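You operate a simulated robot arm through the tools that you are given. There is no shell and no other tool.

Carry out the task below with a simulated robot arm. There is one attempt and no reset: what you move stays moved.

TASK
Set the brass cam so that SHUT lights on the tower.
Fine: the 5 bar air stays locked off at 0 bar: push the air try button till TRIED lights before the domed lid opens. Yellow box on for the lamp; shut the lid and switch the box off after. Under air the shaft turns with 120 newton metres; the lid closes with under 10 newtons; the box gives 48 volt at most.

The check looks at the end state, three seconds after you hand in, the way a careful person would. Anything else that was tipped, shoved, dropped, spilled or broken makes it a failure. A push-on lid holds only when it is set on centred and level and pressed home; a screw cap is set on level and turned clockwise until tight.

THE ROBOT
A 7-joint arm with a fingered hand, fixed in place. Base frame: the origin is at the foot of the arm, x ahead of it, y to its left, z up. Units: cm, degrees, N and s.
Its first joint turns from -166.0 to 166.0 degrees. Payload 4 kg.
Tool frame: the origin (TCP) lies between the finger pads and is the grasp point; the fingertips stand 3 cm ahead of it; z points along the fingers, y is the line along which they close. Largest opening 10.4 cm; the body of the gripper starts 3.5 cm behind the TCP. The gripper is a hand of 4 fingers: y runs from the thumb to the fingers, the wrist lies at [-1.5, -11.3, -19] in the tool frame, and closing takes about 1.5 s.
Orientation is that of the tool frame in the base frame, as a unit quaternion [x, y, z, w]. With the fingers straight down and the wrist toward the robot, the tool's x, y and z point along [0, 1, 0], [1, 0, 0] and [0, 0, -1] of the base frame.

THE INTERFACE
- The arm moves only by the tool play_rows. Its argument "series" is a list of rows, each a list of 2 entries, a list of its own where there are three numbers: the turn, a rotation vector about the tool's x, y, z in units of 6 degrees (1.0 is 6 degrees), then the shift along the tool's x, y, z in units of 30 mm (1.0 is 30 mm). In form: [[[wx, wy, wz], [tx, ty, tz]], ...]. A call has 1 to 20 rows; each row shifts and turns the commanded pose from where the row before left it, along the tool's axes as they then stand. "gripper" is the gripper command, from -1 (fully open) to 1 (shut), values between in proportion, set as the call begins (left out, the last holds). A call with a number of a shift or a turn outside -1 to 1 is refused whole. Each row takes 0.2 s and may step no farther than 5 cm and 8.6 degrees from the row before; otherwise, or with a gripper value out of range, the whole call is refused. Where a pose cannot be reached the arm comes as near as it can. A force on the tool above 60 N (or 10 N above the force at the start of the call, whichever is more), or a blocked arm, ends the call early, and 0.2 s more pass. Each finger travels about 15.3 cm/s and halts on what it meets, pressing with about 31 N; the grip force reading is that of the motor and also rises with nothing between the fingers. The clock runs only during rows and for 0.2 s after the last one: add rows that do not move to give the fingers time. The reply holds the time, the measured pose of the TCP, the force on the tool along the base axes, the opening and the grip force, in the units named above and with some noise, with the torque about the TCP (base axes, N m) and any sound that the robot's microphone picked up, and new pictures: "show" is both (left out), scene, wrist or none.
- Cameras (640 x 400 px; columns grow to the right, rows downward): "scene" is fixed at [40.15, 64.92, 175.11]; the picture's right is [-1.00, 0.08, 0.00], its down [0.03, 0.38, -0.92] and it looks along [-0.07, -0.92, -0.38] (base axes); focal length 337 px, centre (320, 200). "wrist" rides on the gripper at [6.1, -9.2, -13] in the tool frame; the picture's right is [-0.81, 0.27, -0.52], its down [-0.53, -0.71, 0.46] and it looks along [-0.24, 0.65, 0.72] (tool axes); focal length 275 px, centre (320, 200). There is no depth. A picture from a camera that has moved, and an enlarged one, comes with that camera's place and axes in the base frame and with its lens.
- curl_fingers(index, middle, ring, thumb_bend, thumb_turn): sets how far each is bent, from 0 (flat) to 1 (curled in); at 0.3 the hand is open as for a grip, at 0.7 the pads meet at the TCP. One left out holds its place. A second passes; each finger stops where it meets its share of the squeeze, and holds until it gets a number again. A gripper value or a shape takes the hand back. It gives what a move gives, with no picture; readings hold the bend of each and the force on the fingers (four entries, about 0 where the hand has none), thumb and palm. thumb_turn goes from beside the hand (0) to across from the fingers (1), as for a grip.
- preshape(shape): the hand has 4 fingers and takes this shape, open, in about a second: jaw (thumb against the fingers, like two jaws); tri (thumb and two fingers); tip (a fingertip pinch); poke (one finger out to press); point (the index stretched); flat (the hand flat); cup (the hand cupped); fist (a fist). The gripper value then closes the fingers along that shape, each until it touches; the sizes above hold for jaw. It gives what a move gives, with no picture.
- inspect(camera, box): a new picture of the part [left, top, right, bottom] of that camera's present view, enlarged. No time passes.
- finish_job(): hands the job in; it is judged then, once.

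Nothing tells you positions but the pictures and the camera data. Unless the task says otherwise, let go and move clear before handing in.

The tools are called as a command line: name --argument value ..., lists and objects as JSON in quotes. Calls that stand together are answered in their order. play_rows: Moves the arm, as the interface text tells. Its arguments: {"type":"object","properties":{"series":{"type":"array","items":{"type":"array"}},"gripper":{"type":"number"},"show":{"type":"string","enum":["both","scene","wrist","none"]}},"required":["series"]} The other tools are called the same way: preshape (shape) gives the hand a shape; curl_fingers (index, middle, ring, thumb_bend, thumb_turn) moves the fingers one by one; inspect (camera, box) takes an enlarged picture of a part of a camera's view; finish_job () hands the job in.

At the start:

```text
time: 0.0
ee_pos: [30.97, -41.63, 143.5]
ee_rot: [0.707, 0.707, 0.0, 0.0]
ft_force: [0.4, 0.2, -0.2]
moment: [-0.03, 0.03, 0.0]
opening: 10.35
finger_force: 0.1
shape: jaw
bend: [0.3, 0.3, 0.3, 0.3, 0.98]
finger forces: [0.1, 0.0, 0.1, 0.0, 0.0, 0.0]
```

scene: 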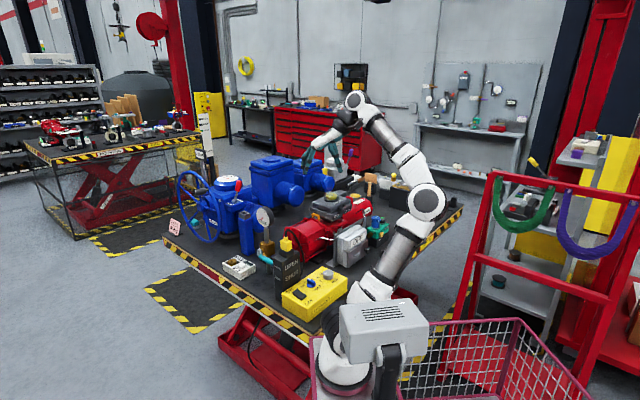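
wrist: 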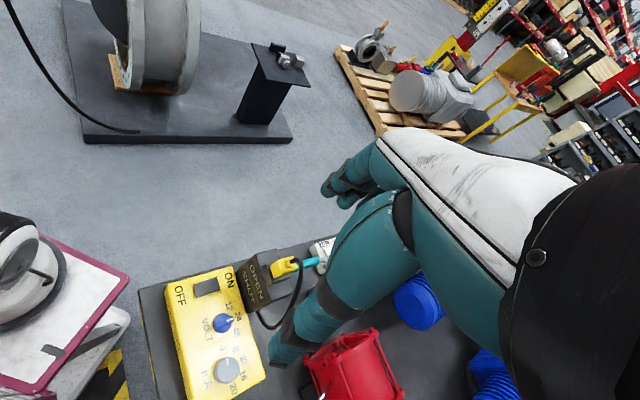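

I see a bench with a red pneumatic actuator, a domed-lid position indicator or switch box on top, a yellow supply box with a switch, and an OPEN/SHUT tower. I'll enlarge parts of the picture before moving anything.

inspect --camera "scene" --box '[270, 170, 400, 251]'

inspect --camera "scene" --box '[210, 220, 350, 310]'

inspect --camera "scene" --box '[320, 160, 480, 260]'

inspect --camera "wrist" --box '[140, 220, 400, 400]'

```text
4.92 times, centred on (335, 210) of scene
camera zoom: at [40.15, 64.92, 175.11], right [-1.0, 0.08, 0.0], down [0.03, 0.38, -0.92], along [-0.07, -0.92, -0.38], focal length 1658 px, centre (246, 148)
```

zoom: 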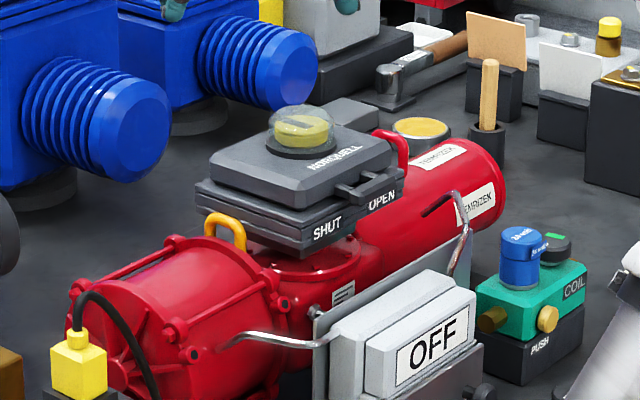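

```text
4.44 times, centred on (280, 265) of scene
camera zoom: at [40.15, 64.92, 175.11], right [-1.0, 0.08, 0.0], down [0.03, 0.38, -0.92], along [-0.07, -0.92, -0.38], focal length 1496 px, centre (498, -89)
```

zoom: 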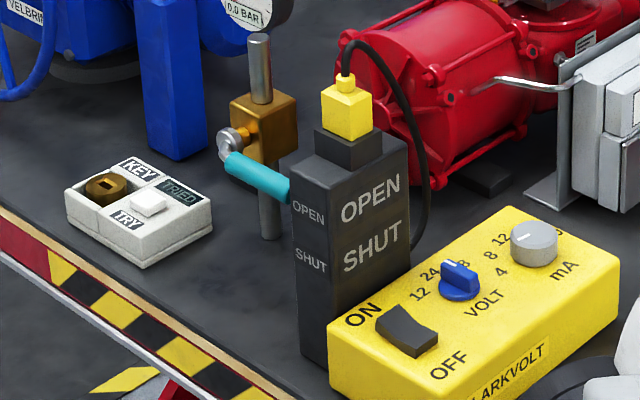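

```text
4.00 times, centred on (400, 210) of scene
camera zoom: at [40.15, 64.92, 175.11], right [-1.0, 0.08, 0.0], down [0.03, 0.38, -0.92], along [-0.07, -0.92, -0.38], focal length 1347 px, centre (0, 160)
```

zoom: 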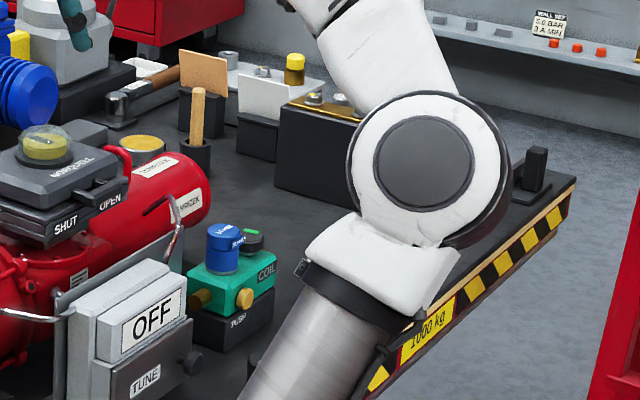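

```text
2.22 times, centred on (270, 310) of wrist
camera zoom: at [21.86, -35.42, 156.39], right [0.27, -0.81, 0.52], down [-0.71, -0.53, -0.46], along [0.65, -0.24, -0.72], focal length 612 px, centre (431, -44)
```

zoom: 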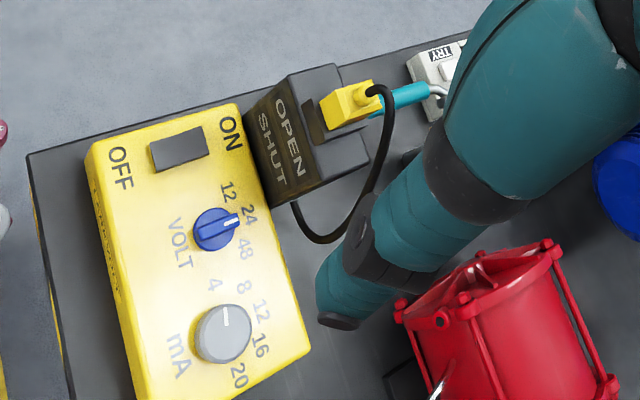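

The yellow box rocker triangulates to about [40, -40, 94]. The actuator with the domed lid lies farther out, around [22, -90, 110]. I'll turn the hand about the vertical so the wrist camera faces the bench.

play_rows --series '[[[0, 0, 1], [0, 0, 0]], [[0, 0, 1], [0, 0, 0]], [[0, 0, 1], [0, 0, 0]], [[0, 0, 1], [0, 0, 0]], [[0, 0, 1], [0, 0, 0]], [[0, 0, 1], [0, 0, 0]], [[0, 0, 1], [0, 0, 0]], [[0, 0, 1], [0, 0, 0]], [[0, 0, 1], [0, 0, 0]], [[0, 0, 1], [0, 0, 0]], [[0, 0, 1], [0, 0, 0]], [[0, 0, 1], [0, 0, 0]]]'

```text
time: 2.6
ee_pos: [30.81, -41.54, 143.46]
ee_rot: [0.988, 0.156, 0.001, 0.0]
ft_force: [-0.5, -0.7, -0.7]
moment: [0.02, -0.02, 0.01]
opening: 10.38
finger_force: 0.1
shape: jaw
bend: [0.3, 0.3, 0.3, 0.3, 0.98]
finger forces: [0.0, 0.1, 0.0, 0.0, 0.0, 0.0]
camera wrist: at [34.0, -30.92, 156.45], right [-0.69, -0.51, 0.52], down [-0.73, 0.51, -0.46], along [-0.03, -0.69, -0.72], focal length 275 px, centre (320, 200)
```

scene: 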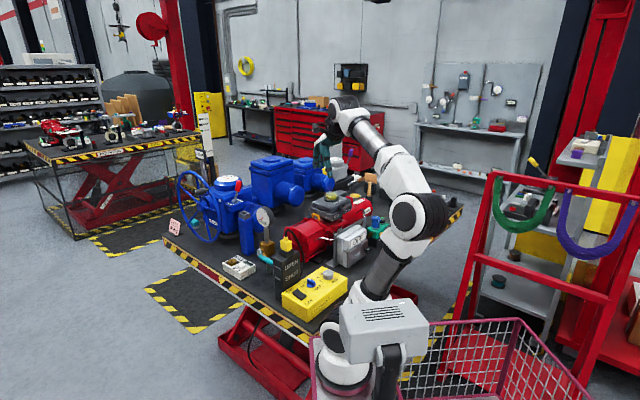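
wrist: 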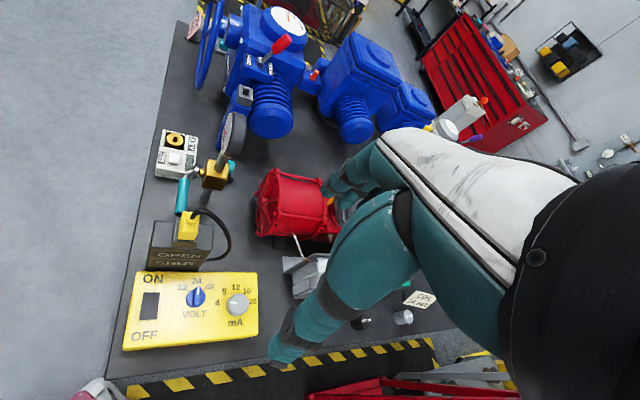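

The wrist view now shows the yellow box, tower, valve and key/try box along the table edge nearest the robot. I'll enlarge these for detail.

inspect --camera "wrist" --box '[110, 120, 270, 220]'

inspect --camera "wrist" --box '[110, 210, 270, 360]'

inspect --camera "scene" --box '[220, 195, 320, 260]'

inspect --camera "scene" --box '[300, 175, 360, 215]'

```text
4.00 times, centred on (190, 170) of wrist
camera zoom: at [34.0, -30.92, 156.45], right [-0.69, -0.51, 0.52], down [-0.73, 0.51, -0.46], along [-0.03, -0.69, -0.72], focal length 1101 px, centre (840, 320)
```

zoom: 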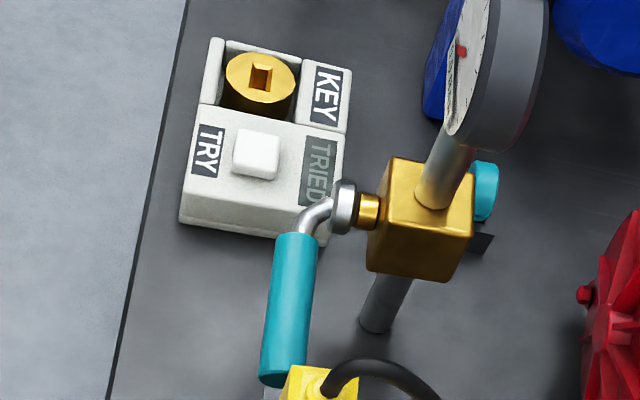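

```text
2.67 times, centred on (190, 285) of wrist
camera zoom: at [34.0, -30.92, 156.45], right [-0.69, -0.51, 0.52], down [-0.73, 0.51, -0.46], along [-0.03, -0.69, -0.72], focal length 734 px, centre (667, -27)
```

zoom: 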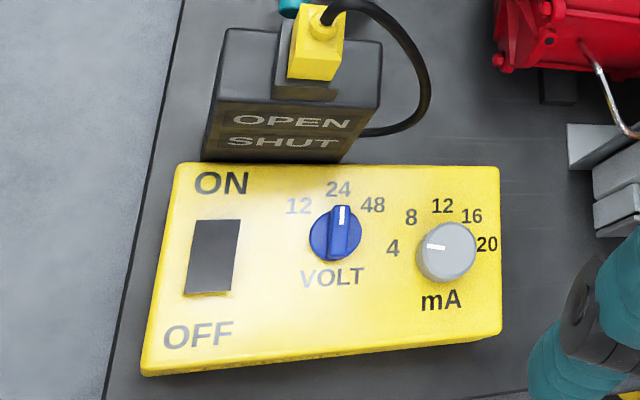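

```text
6.15 times, centred on (270, 228) of scene
camera zoom: at [40.15, 64.92, 175.11], right [-1.0, 0.08, 0.0], down [0.03, 0.38, -0.92], along [-0.07, -0.92, -0.38], focal length 2072 px, centre (628, 31)
```

zoom: 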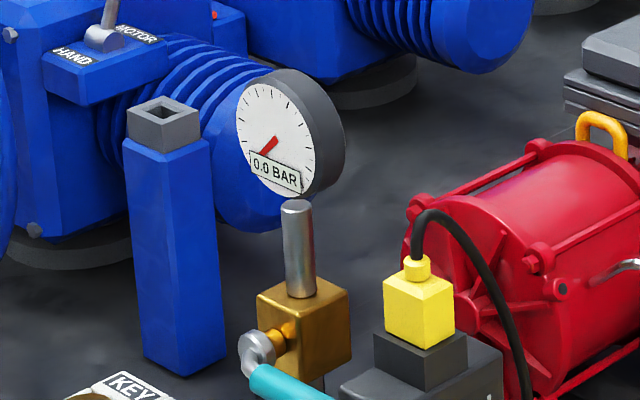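

```text
10.00 times, centred on (330, 195) of scene
camera zoom: at [40.15, 64.92, 175.11], right [-1.0, 0.08, 0.0], down [0.03, 0.38, -0.92], along [-0.07, -0.92, -0.38], focal length 3367 px, centre (220, 250)
```

zoom: 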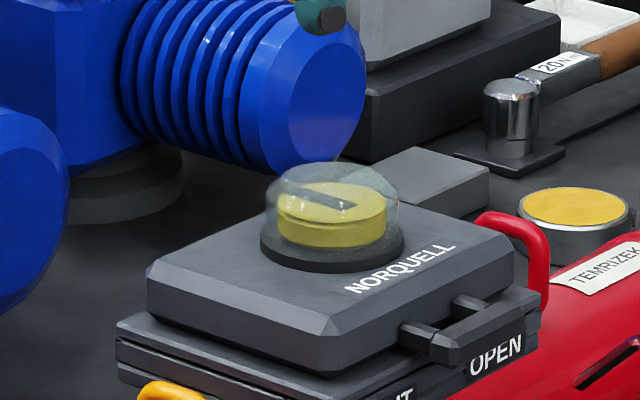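

The box's volt knob is at 24, and its mA pointer is near 4. The domed lid, labelled NORQUELL, has a bar handle on the side facing the robot. I'll move higher and closer over the lid with the hand yawed so it doesn't block the view.

play_rows --series '[[[0, 0, 0], [-0.807, 0.843, 0.1]], [[0, 0, 0], [-0.807, 0.843, 0.1]], [[0, 0, 0], [-0.807, 0.843, 0.1]], [[0, 0, 0], [-0.807, 0.843, 0.1]], [[0, 0, 0], [-0.807, 0.843, 0.1]], [[0, 0, 0], [-0.807, 0.843, 0.1]], [[0, 0, 0], [-0.807, 0.843, 0.1]], [[0, 0, 0], [-0.807, 0.843, 0.1]], [[0, 0, 0], [-0.807, 0.843, 0.1]], [[0, 0, 0], [-0.807, 0.843, 0.1]], [[0, 0, 1], [0, 0, 0]], [[0, 0, 1], [0, 0, 0]], [[0, 0, 1], [0, 0, 0]], [[0, 0, 1], [0, 0, 0]], [[0, 0, 1], [0, 0, 0]], [[0, 0, 1], [0, 0, 0]]]'

```text
time: 6.0
ee_pos: [15.73, -73.08, 140.44]
ee_rot: [0.987, -0.158, 0.0, 0.0]
ft_force: [0.2, 0.3, -0.3]
moment: [-0.01, -0.02, -0.02]
opening: 10.41
finger_force: 0.0
shape: jaw
bend: [0.3, 0.3, 0.3, 0.3, 0.98]
finger forces: [0.1, 0.1, 0.0, 0.0, 0.0, 0.0]
camera wrist: at [24.46, -66.23, 153.39], right [-0.86, -0.01, 0.52], down [-0.28, 0.84, -0.46], along [-0.43, -0.54, -0.72], focal length 275 px, centre (320, 200)
```

scene: 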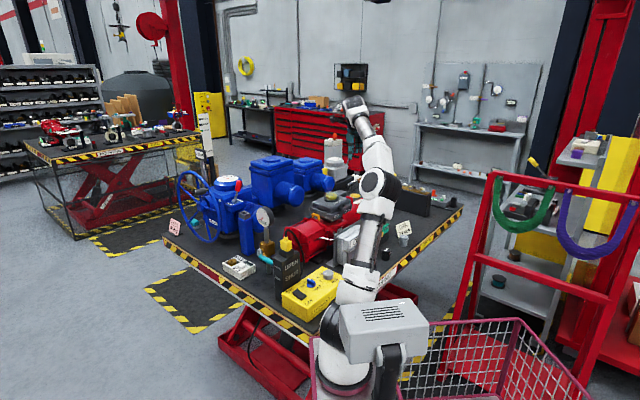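
wrist: 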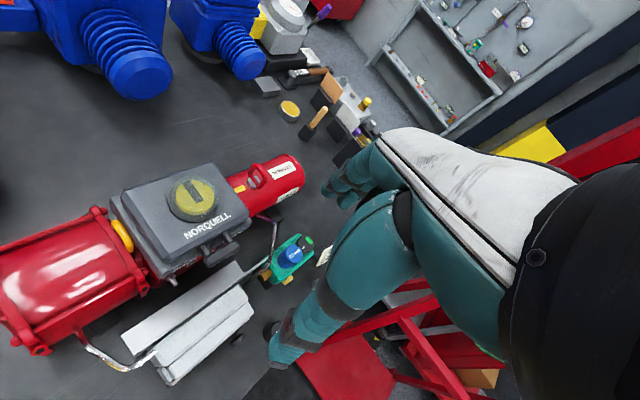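

inspect --camera "wrist" --box '[100, 140, 260, 280]'

inspect --camera "wrist" --box '[230, 40, 400, 160]'

inspect --camera "scene" --box '[340, 190, 420, 260]'

inspect --camera "wrist" --box '[0, 0, 320, 200]'

```text
2.86 times, centred on (180, 210) of wrist
camera zoom: at [24.46, -66.23, 153.39], right [-0.86, -0.01, 0.52], down [-0.28, 0.84, -0.46], along [-0.43, -0.54, -0.72], focal length 786 px, centre (720, 171)
```

zoom: 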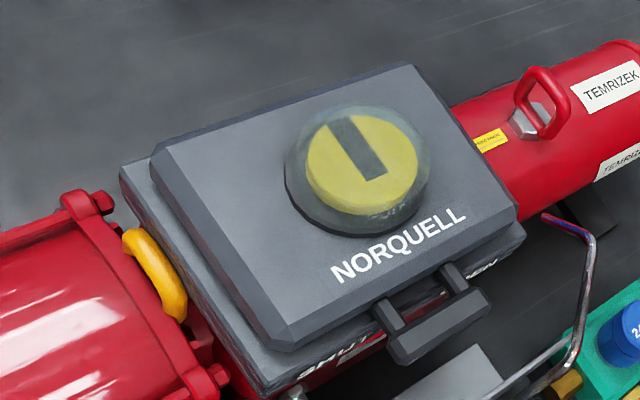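

```text
3.33 times, centred on (315, 100) of wrist
camera zoom: at [24.46, -66.23, 153.39], right [-0.86, -0.01, 0.52], down [-0.28, 0.84, -0.46], along [-0.43, -0.54, -0.72], focal length 918 px, centre (337, 533)
```

zoom: 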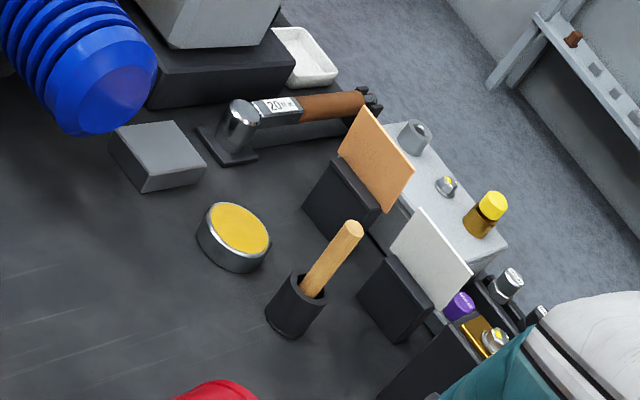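

```text
5.71 times, centred on (380, 225) of scene
camera zoom: at [40.15, 64.92, 175.11], right [-1.0, 0.08, 0.0], down [0.03, 0.38, -0.92], along [-0.07, -0.92, -0.38], focal length 1924 px, centre (-23, 57)
```

zoom: 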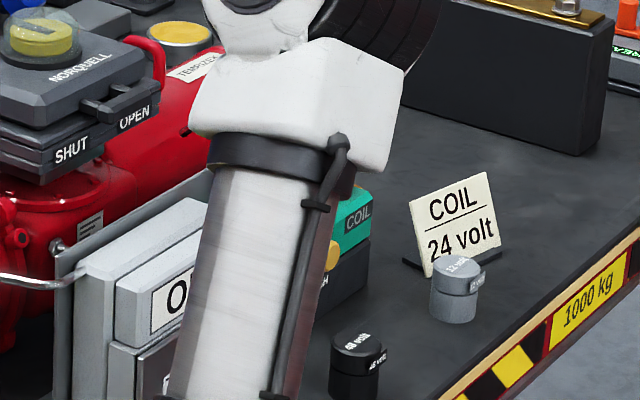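

```text
2.00 times, centred on (160, 100) of wrist
camera zoom: at [24.46, -66.23, 153.39], right [-0.86, -0.01, 0.52], down [-0.28, 0.84, -0.46], along [-0.43, -0.54, -0.72], focal length 551 px, centre (640, 400)
```

zoom: 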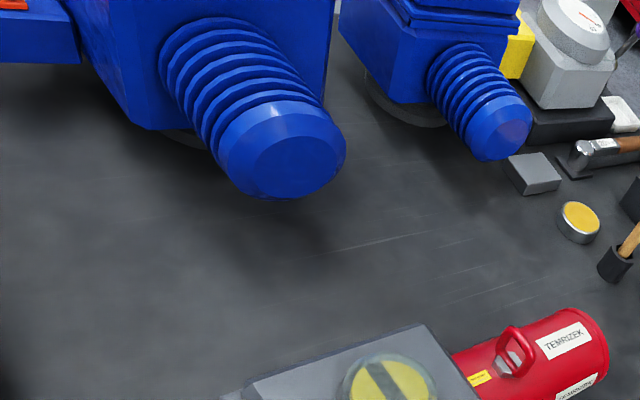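

The lid is about 15 x 11 cm, centred near [22.8, -88.9], with its top at z≈111. The front handle is at about [16.5, -82.3, 110]. The TRY button is near [66, -67, 90]. I'll form the poke shape here in free space and look at it.

preshape --shape "poke"

inspect --camera "wrist" --box '[0, 0, 640, 400]'

inspect --camera "scene" --box '[310, 70, 430, 190]'

```text
time: 6.9
ee_pos: [15.81, -73.03, 140.36]
ee_rot: [0.988, -0.156, 0.0, 0.0]
ft_force: [0.1, -0.5, -0.3]
moment: [-0.03, 0.02, 0.01]
opening: 0.01
finger_force: 0.0
shape: poke
bend: [0.7, 0.7, 0.99, 1.0, 1.0]
finger forces: [0.0, 0.0, 0.0, 0.0, 0.0, 0.1]
```

```text
1.00 times, centred on (320, 200) of wrist (not enlarged: the box is as wide or as high as the picture)
camera zoom: at [24.47, -66.2, 153.4], right [-0.86, -0.01, 0.52], down [-0.29, 0.84, -0.46], along [-0.43, -0.54, -0.72], focal length 275 px, centre (320, 200)
```

zoom: 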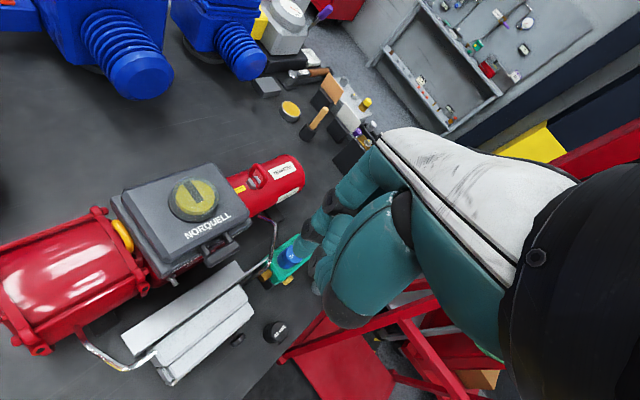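

```text
3.33 times, centred on (370, 130) of scene
camera zoom: at [40.15, 64.92, 175.11], right [-1.0, 0.08, 0.0], down [0.03, 0.38, -0.92], along [-0.07, -0.92, -0.38], focal length 1122 px, centre (153, 433)
```

zoom: 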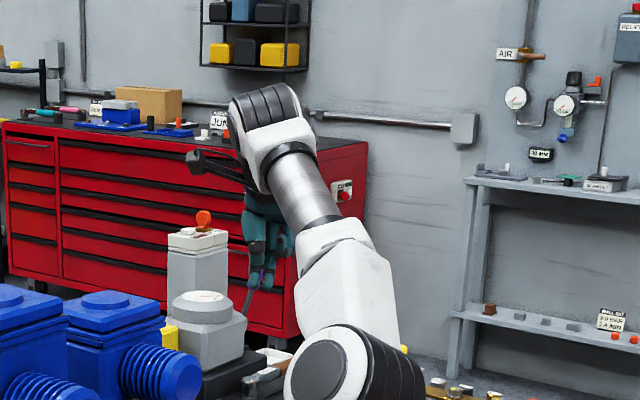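

inspect --camera "wrist" --box '[290, 130, 450, 340]'

inspect --camera "scene" --box '[360, 90, 430, 160]'

```text
1.90 times, centred on (370, 235) of wrist
camera zoom: at [24.47, -66.2, 153.4], right [-0.86, -0.01, 0.52], down [-0.29, 0.84, -0.46], along [-0.43, -0.54, -0.72], focal length 524 px, centre (225, 133)
```

zoom: 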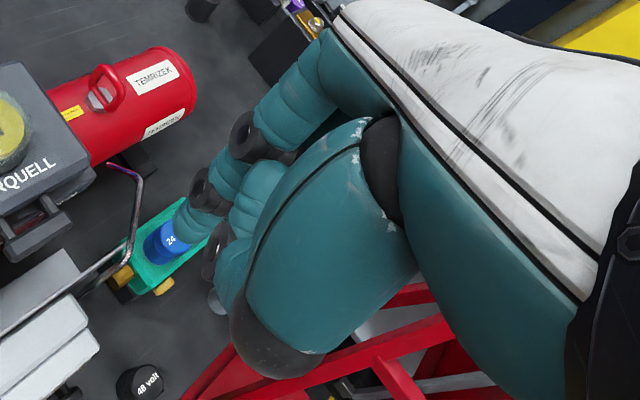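

```text
5.71 times, centred on (395, 125) of scene
camera zoom: at [40.15, 64.92, 175.11], right [-1.0, 0.08, 0.0], down [0.03, 0.38, -0.92], along [-0.07, -0.92, -0.38], focal length 1924 px, centre (-109, 629)
```

zoom: 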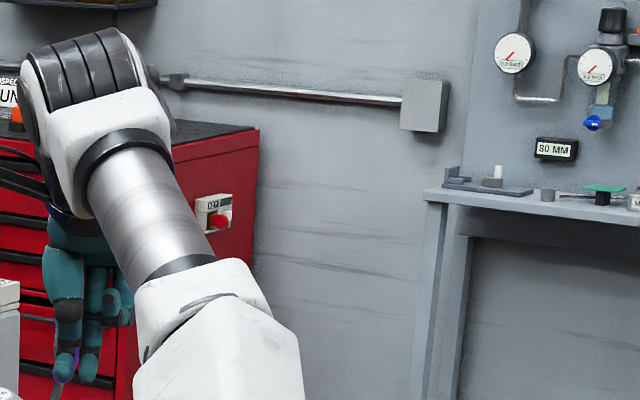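

Two fingers, index and middle, stick out along the tool axis in this shape. Next I'll carry the hand over toward the TRY button, high above the gauge, with the tool y axis along base -y.

play_rows --series '[[[0, 0, -1], [0, 0, 0]], [[0, 0, -1], [0, 0, 0]], [[0, 0, -1], [0, 0, 0]], [[0, 0, 0], [0.98, -0.12, 0]], [[0, 0, 0], [0.98, -0.12, 0]], [[0, 0, 0], [0.98, -0.12, 0]], [[0, 0, 0], [0.98, -0.12, 0]], [[0, 0, 0], [0.98, -0.12, 0]], [[0, 0, 0], [0.98, -0.12, 0]], [[0, 0, 0], [0.98, -0.12, 0]], [[0, 0, 0], [0.98, -0.12, 0]], [[0, 0, 0], [0.98, -0.12, 0]], [[0, 0, 0], [0.98, -0.12, 0]], [[0, 0, 0], [0.98, -0.12, 0]], [[0, 0, 0], [0.98, -0.12, 0]], [[0, 0, 0], [0.98, -0.12, 0]], [[0, 0, 0], [0.98, -0.12, 0]], [[0, 0, 0], [0.98, -0.12, 0]], [[0, 0, 0], [0.98, -0.12, 0]], [[0, 0, 0], [0.98, -0.12, 0]]]'

```text
time: 11.1
ee_pos: [65.51, -66.42, 140.19]
ee_rot: [1.0, -0.001, 0.001, 0.0]
ft_force: [-1.1, 0.4, 0.4]
moment: [0.03, -0.01, -0.01]
opening: 0.0
finger_force: 0.1
shape: poke
bend: [0.7, 0.7, 0.99, 1.0, 1.0]
finger forces: [0.0, 0.1, 0.0, 0.0, 0.1, 0.0]
out of reach, approached as far as the arm can: row 20
camera wrist: at [71.76, -57.22, 153.05], right [-0.81, -0.27, 0.52], down [-0.53, 0.71, -0.46], along [-0.24, -0.64, -0.72], focal length 275 px, centre (320, 200)
```

scene: 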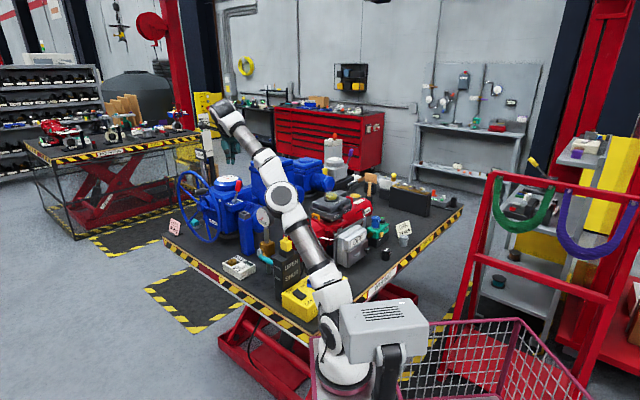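
wrist: 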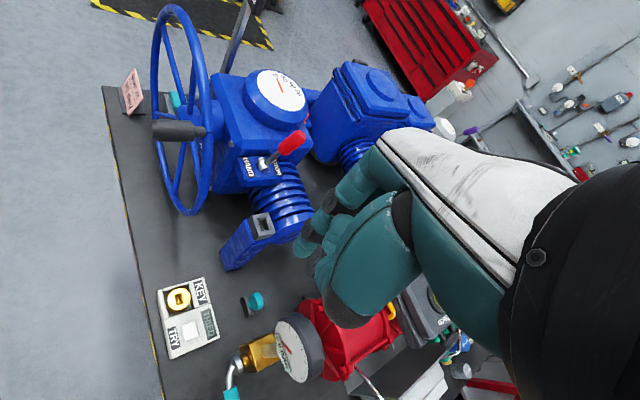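

inspect --camera "wrist" --box '[140, 260, 300, 400]'

inspect --camera "scene" --box '[200, 95, 260, 165]'

inspect --camera "scene" --box '[215, 245, 265, 285]'

```text
2.86 times, centred on (220, 330) of wrist
camera zoom: at [71.76, -57.22, 153.05], right [-0.81, -0.27, 0.52], down [-0.53, 0.71, -0.46], along [-0.24, -0.64, -0.72], focal length 786 px, centre (606, -171)
```

zoom: 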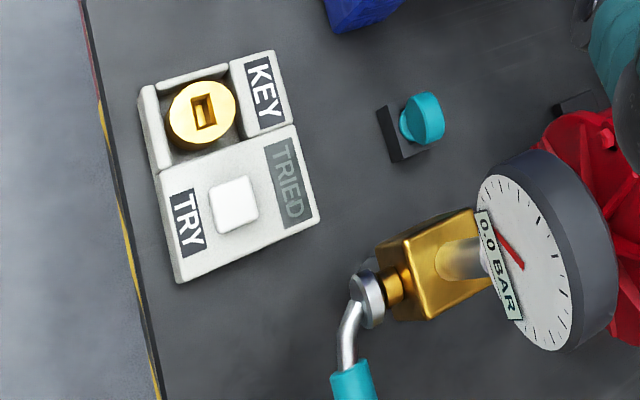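

```text
5.71 times, centred on (230, 130) of scene
camera zoom: at [40.15, 64.92, 175.11], right [-1.0, 0.08, 0.0], down [0.03, 0.38, -0.92], along [-0.07, -0.92, -0.38], focal length 1924 px, centre (834, 600)
```

zoom: 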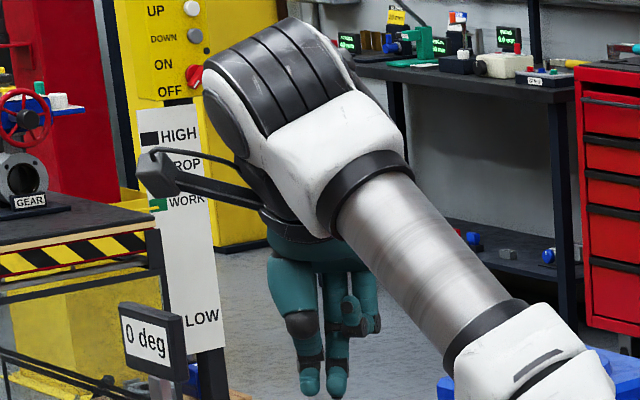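

```text
10.00 times, centred on (240, 265) of scene
camera zoom: at [40.15, 64.92, 175.11], right [-1.0, 0.08, 0.0], down [0.03, 0.38, -0.92], along [-0.07, -0.92, -0.38], focal length 3367 px, centre (1120, -450)
```

zoom: 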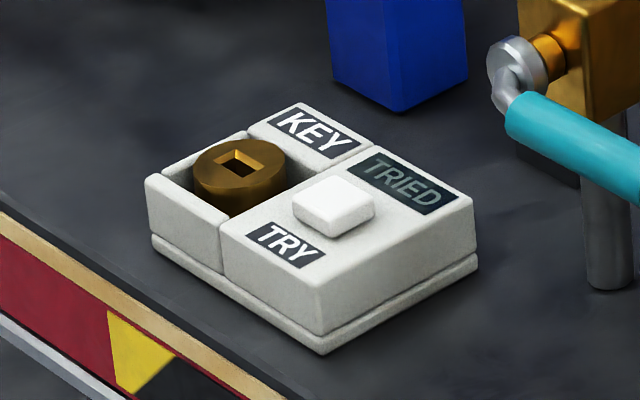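

The TRY button top is at about [65.9, -66.4, 90.4], right under the hand. I'll curl the middle finger so only the index sticks out, then lower it over the button.

curl_fingers --index 0.7 --middle 1.0 --ring 1.0 --thumb_bend 1.0

play_rows --series '[[[0, 0, 0], [-0.06, 0, 0.95]], [[0, 0, 0], [-0.06, 0, 0.95]], [[0, 0, 0], [0, 0, 0.95]], [[0, 0, 0], [0, 0, 0.95]], [[0, 0, 0], [0, 0, 0.95]], [[0, 0, 0], [0, 0, 0.95]], [[0, 0, 0], [0, 0, 0.95]], [[0, 0, 0], [0, 0, 0.95]], [[0, 0, 0], [0, 0, 0.95]], [[0, 0, 0], [0, 0, 0.95]], [[0, 0, 0], [0, 0, 0.95]], [[0, 0, 0], [0, 0, 0.95]]]'

inspect --camera "scene" --box '[195, 195, 275, 285]'

```text
time: 12.1
ee_pos: [65.68, -66.32, 140.09]
ee_rot: [1.0, 0.0, 0.001, -0.001]
ft_force: [-0.2, 0.8, 0.0]
moment: [0.01, 0.03, 0.0]
opening: 2.24
finger_force: 0.0
shape: fingers
bend: [0.36, 1.0, 1.0, 1.0, 1.0]
finger forces: [0.0, 0.1, 0.0, 0.0, 0.1, 0.1]
```

```text
time: 14.7
ee_pos: [65.38, -66.42, 105.95]
ee_rot: [1.0, 0.0, 0.0, 0.0]
ft_force: [0.6, -0.2, 0.1]
moment: [0.0, -0.01, 0.01]
opening: 2.18
finger_force: 0.0
shape: fingers
bend: [0.36, 1.0, 1.0, 0.99, 1.0]
finger forces: [0.0, 0.0, 0.0, 0.0, 0.0, 0.0]
camera wrist: at [71.55, -57.19, 118.89], right [-0.81, -0.27, 0.52], down [-0.53, 0.71, -0.46], along [-0.24, -0.64, -0.72], focal length 275 px, centre (320, 200)
```

scene: 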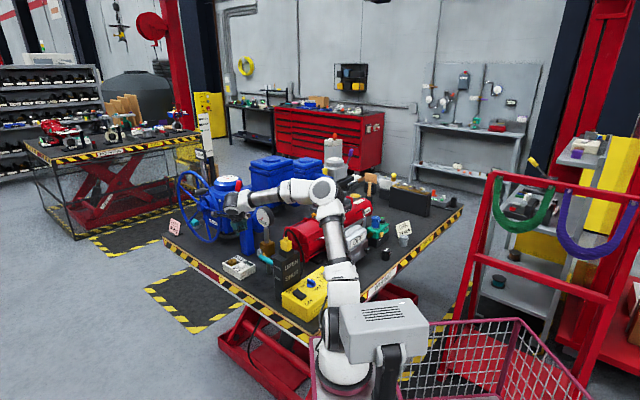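
wrist: 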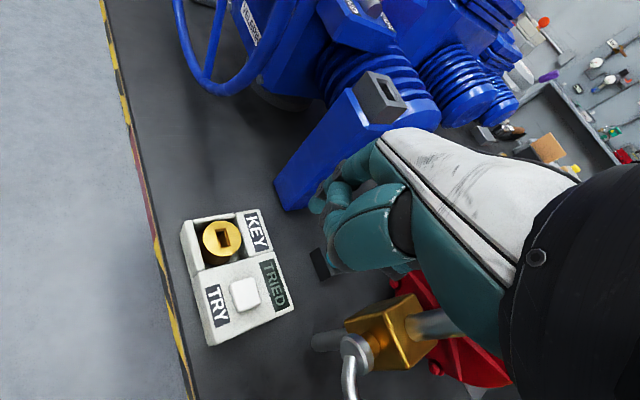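

```text
4.44 times, centred on (235, 240) of scene
camera zoom: at [40.15, 64.92, 175.11], right [-1.0, 0.08, 0.0], down [0.03, 0.38, -0.92], along [-0.07, -0.92, -0.38], focal length 1496 px, centre (698, 22)
```

zoom: 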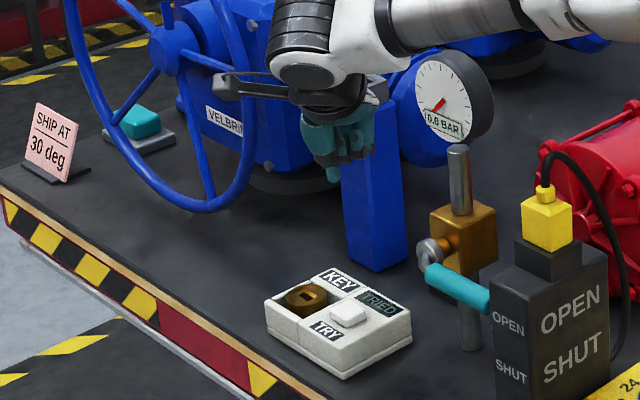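

The index reads 0.36 rather than 0.7, so it was probably held off by the thumb or middle finger while curling. I'll set the index again and look.

curl_fingers --index 0.7

inspect --camera "scene" --box '[225, 185, 265, 245]'

inspect --camera "wrist" --box '[280, 120, 440, 300]'

```text
time: 15.7
ee_pos: [65.37, -66.39, 105.98]
ee_rot: [1.0, 0.0, 0.0, 0.0]
ft_force: [0.2, -0.3, -0.4]
moment: [0.01, 0.04, 0.01]
opening: 2.07
finger_force: 0.0
shape: fingers
bend: [0.37, 1.0, 1.0, 0.98, 1.0]
finger forces: [0.0, 0.0, 0.0, 0.1, 0.0, 0.0]
```

```text
6.67 times, centred on (245, 215) of scene
camera zoom: at [40.15, 64.92, 175.11], right [-1.0, 0.08, 0.0], down [0.03, 0.38, -0.92], along [-0.07, -0.92, -0.38], focal length 2244 px, centre (820, 100)
```

zoom: 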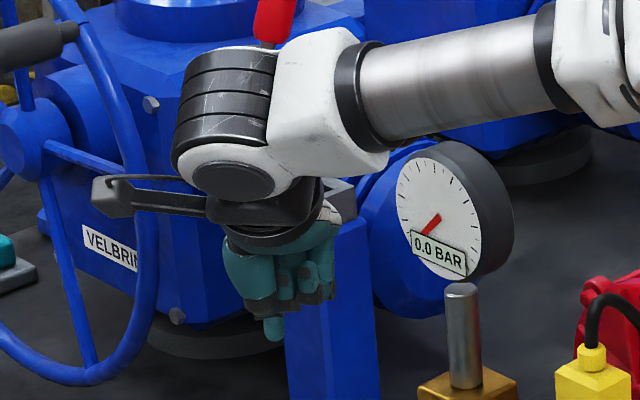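

```text
2.22 times, centred on (360, 210) of wrist
camera zoom: at [71.57, -57.21, 118.91], right [-0.81, -0.28, 0.52], down [-0.53, 0.71, -0.46], along [-0.24, -0.64, -0.72], focal length 612 px, centre (231, 178)
```

zoom: 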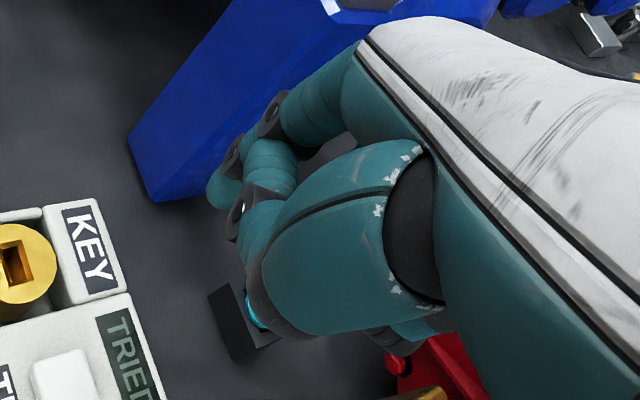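

preshape --shape "poke"

inspect --camera "scene" --box '[225, 185, 265, 245]'

inspect --camera "wrist" --box '[200, 120, 440, 340]'

```text
time: 16.6
ee_pos: [65.3, -66.43, 106.02]
ee_rot: [1.0, 0.0, 0.0, -0.001]
ft_force: [0.0, -0.4, -0.9]
moment: [-0.01, 0.03, -0.03]
opening: 0.0
finger_force: 0.0
shape: poke
bend: [0.7, 0.7, 0.99, 1.0, 1.0]
finger forces: [0.0, 0.1, 0.1, 0.1, 0.0, 0.0]
```

```text
6.67 times, centred on (245, 215) of scene
camera zoom: at [40.15, 64.92, 175.11], right [-1.0, 0.08, 0.0], down [0.03, 0.38, -0.92], along [-0.07, -0.92, -0.38], focal length 2244 px, centre (820, 100)
```

zoom: 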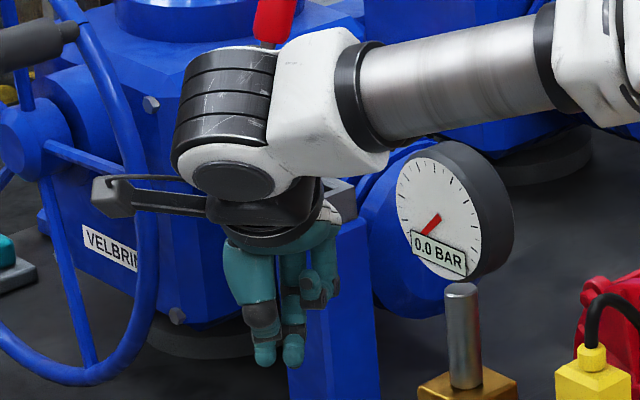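

```text
1.82 times, centred on (320, 230) of wrist
camera zoom: at [71.57, -57.21, 118.91], right [-0.81, -0.28, 0.52], down [-0.53, 0.71, -0.46], along [-0.24, -0.64, -0.72], focal length 500 px, centre (320, 146)
```

zoom: 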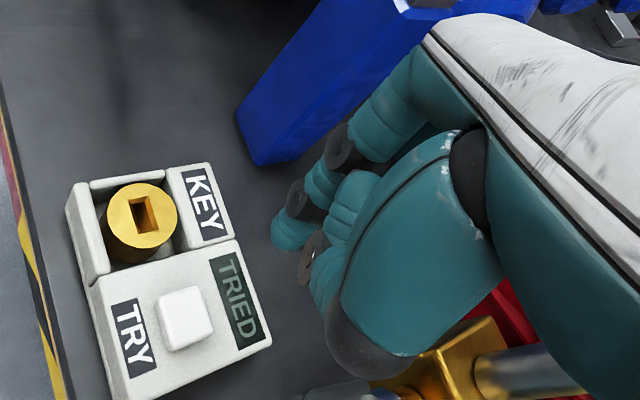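

Poke shape gives index and middle tips at about ±0.9 cm from the tool axis, and both will fit on the button. I'll line up over the button and come down to just above it.

play_rows --series '[[[0, 0, 0], [0.2, 0, 0.5]], [[0, 0, 0], [0, 0, 0.8]], [[0, 0, 0], [0, 0, 0.8]], [[0, 0, 0], [0, 0, 0.8]], [[0, 0, 0], [0, 0, 0.7]]]'

inspect --camera "scene" --box '[210, 210, 270, 290]'

inspect --camera "wrist" --box '[200, 160, 400, 340]'

```text
time: 17.8
ee_pos: [65.81, -66.34, 95.12]
ee_rot: [1.0, 0.0, 0.0, 0.0]
ft_force: [0.3, -0.2, 0.3]
moment: [-0.05, 0.0, 0.01]
opening: 0.02
finger_force: 0.0
shape: poke
bend: [0.7, 0.7, 0.99, 1.0, 1.0]
finger forces: [0.0, 0.0, 0.0, 0.1, 0.1, 0.0]
camera wrist: at [72.03, -57.16, 108.08], right [-0.81, -0.28, 0.52], down [-0.53, 0.71, -0.46], along [-0.24, -0.64, -0.72], focal length 275 px, centre (320, 200)
```

scene: 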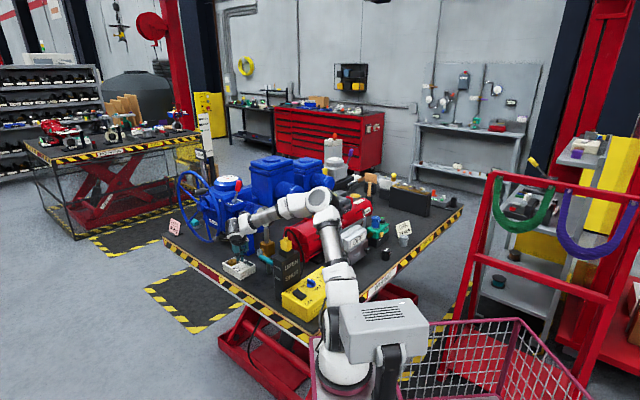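
wrist: 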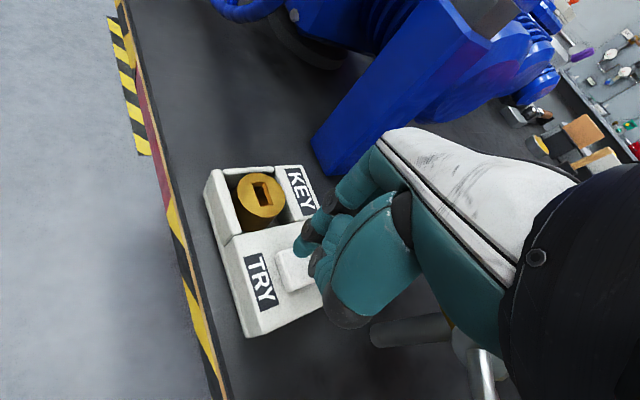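

```text
5.00 times, centred on (240, 250) of scene
camera zoom: at [40.15, 64.92, 175.11], right [-1.0, 0.08, 0.0], down [0.03, 0.38, -0.92], along [-0.07, -0.92, -0.38], focal length 1683 px, centre (720, -50)
```

zoom: 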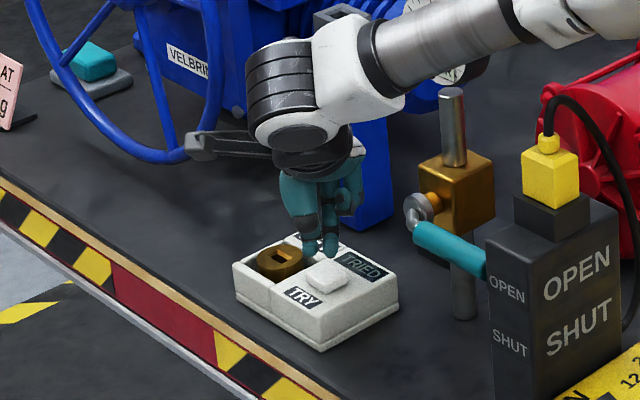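

```text
2.22 times, centred on (300, 250) of wrist
camera zoom: at [72.03, -57.16, 108.08], right [-0.81, -0.28, 0.52], down [-0.53, 0.71, -0.46], along [-0.24, -0.64, -0.72], focal length 612 px, centre (364, 89)
```

zoom: 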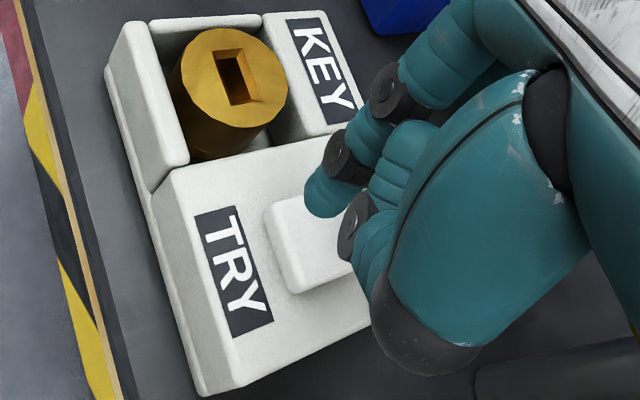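

The tips hover about 1.7 cm above the button, aligned in both views. I'll press down in small steps, watching force and the TRIED lamp.

play_rows --series '[[[0, 0, 0], [0, 0, 0.15]], [[0, 0, 0], [0, 0, 0.15]], [[0, 0, 0], [0, 0, 0.1]], [[0, 0, 0], [0, 0, 0.08]], [[0, 0, 0], [0, 0, 0.08]], [[0, 0, 0], [0, 0, 0.08]]]' --show "none"

inspect --camera "scene" --box '[210, 230, 270, 290]'

inspect --camera "wrist" --box '[200, 160, 400, 340]'

```text
time: 19.2
ee_pos: [65.87, -66.36, 93.32]
ee_rot: [1.0, 0.0, 0.0, 0.0]
ft_force: [-0.4, -0.1, 0.2]
moment: [0.01, -0.02, 0.01]
opening: 0.03
finger_force: 0.1
shape: poke
bend: [0.7, 0.7, 0.99, 1.0, 1.0]
finger forces: [0.1, 0.7, 0.0, 0.0, 0.0, 0.0]
```

```text
6.67 times, centred on (240, 260) of scene
camera zoom: at [40.15, 64.92, 175.11], right [-1.0, 0.08, 0.0], down [0.03, 0.38, -0.92], along [-0.07, -0.92, -0.38], focal length 2244 px, centre (853, -200)
```

zoom: 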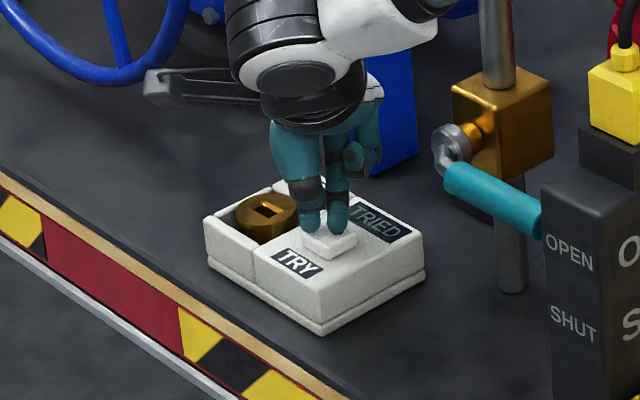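

```text
2.22 times, centred on (300, 250) of wrist
camera zoom: at [71.99, -57.14, 106.23], right [-0.81, -0.27, 0.52], down [-0.53, 0.71, -0.46], along [-0.24, -0.64, -0.72], focal length 612 px, centre (364, 89)
```

zoom: 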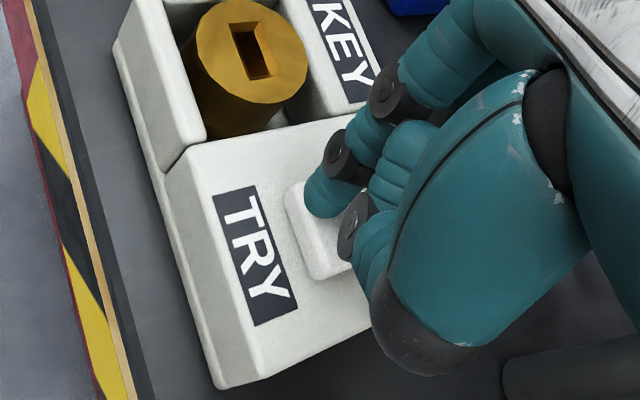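

There is light contact now, with 0.7 N on the middle finger. I'll press farther and hold.

play_rows --series '[[[0, 0, 0], [0, 0, 0.06]], [[0, 0, 0], [0, 0, 0.06]], [[0, 0, 0], [0, 0, 0]]]' --show "none"

inspect --camera "scene" --box '[210, 230, 270, 290]'

```text
time: 20.0
ee_pos: [65.74, -66.3, 92.91]
ee_rot: [1.0, 0.0, 0.0, 0.0]
ft_force: [-0.8, -0.6, 2.7]
moment: [0.0, 0.02, 0.01]
opening: 0.0
finger_force: 0.0
shape: poke
bend: [0.7, 0.7, 0.99, 1.0, 1.0]
finger forces: [0.0, 2.5, 0.0, 0.0, 0.0, 0.1]
heard: click
```

```text
6.67 times, centred on (240, 260) of scene
camera zoom: at [40.15, 64.92, 175.11], right [-1.0, 0.08, 0.0], down [0.03, 0.38, -0.92], along [-0.07, -0.92, -0.38], focal length 2244 px, centre (853, -200)
```

zoom: 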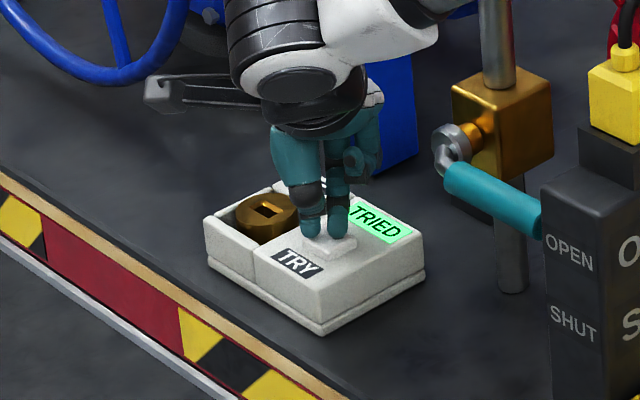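

TRIED is lit. I'll lift straight off and check that it stays lit.

play_rows --series '[[[0, 0, 0], [0, 0, -0.5]], [[0, 0, 0], [0, 0, -1]], [[0, 0, 0], [0, 0, -1]], [[0, 0, 0], [0, 0, -1]], [[0, 0, 0], [0, 0, -1]], [[0, 0, 0], [0, 0, -1]], [[0, 0, 0], [0, 0, -1]], [[0, 0, 0], [0, 0, -1]], [[0, 0, 0], [0, 0, -1]], [[0, 0, 0], [0, 0, -1]], [[0, 0, 0], [0, 0, -1]], [[0, 0, 0], [0, 0, -1]]]'

inspect --camera "scene" --box '[210, 220, 330, 320]'

inspect --camera "wrist" --box '[140, 200, 340, 400]'

```text
time: 22.6
ee_pos: [65.81, -66.4, 127.43]
ee_rot: [1.0, 0.0, -0.001, 0.001]
ft_force: [0.3, -0.6, 0.9]
moment: [0.03, 0.04, -0.01]
opening: 0.01
finger_force: 0.0
shape: poke
bend: [0.7, 0.7, 0.99, 1.0, 1.0]
finger forces: [0.1, 0.1, 0.0, 0.1, 0.0, 0.0]
camera wrist: at [72.04, -57.21, 140.4], right [-0.81, -0.28, 0.52], down [-0.53, 0.71, -0.46], along [-0.24, -0.64, -0.73], focal length 275 px, centre (320, 200)
```

scene: 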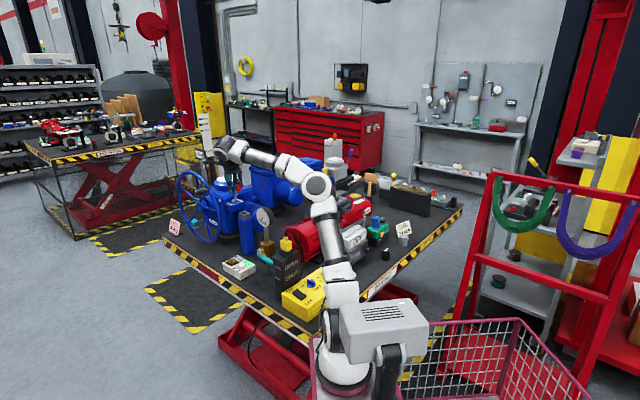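
wrist: 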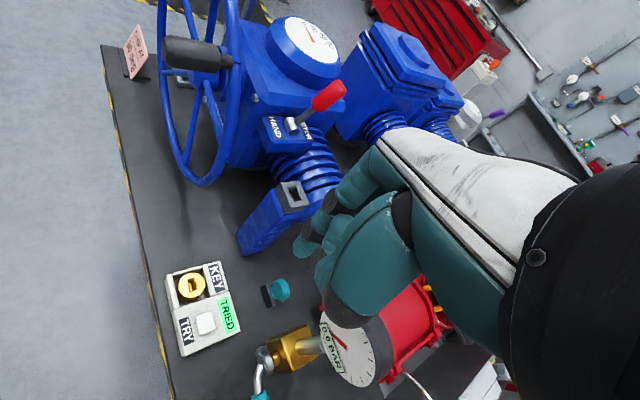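

```text
4.00 times, centred on (270, 270) of scene
camera zoom: at [40.15, 64.92, 175.11], right [-1.0, 0.08, 0.0], down [0.03, 0.38, -0.92], along [-0.07, -0.92, -0.38], focal length 1347 px, centre (520, -80)
```

zoom: 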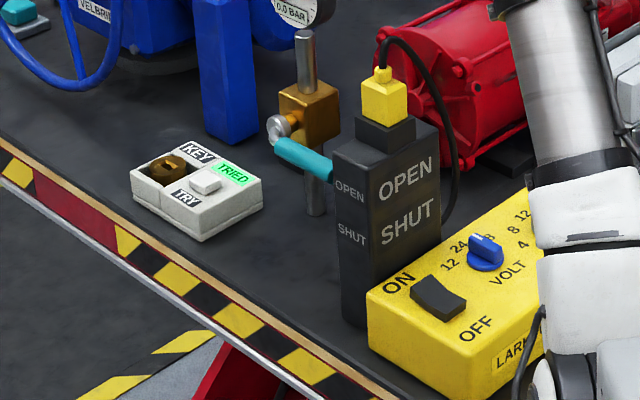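

```text
2.00 times, centred on (240, 300) of wrist
camera zoom: at [72.04, -57.21, 140.4], right [-0.81, -0.28, 0.52], down [-0.53, 0.71, -0.46], along [-0.24, -0.64, -0.73], focal length 551 px, centre (480, 0)
```

zoom: 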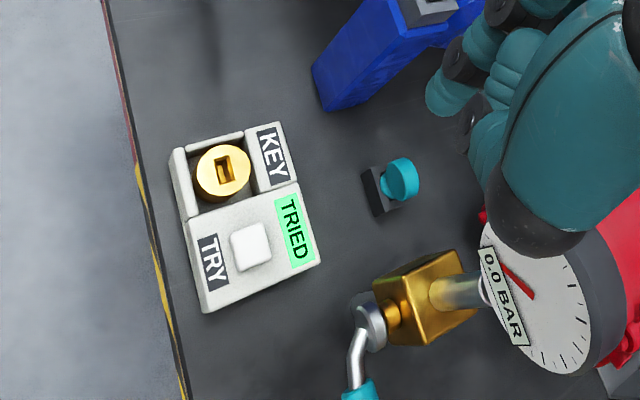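

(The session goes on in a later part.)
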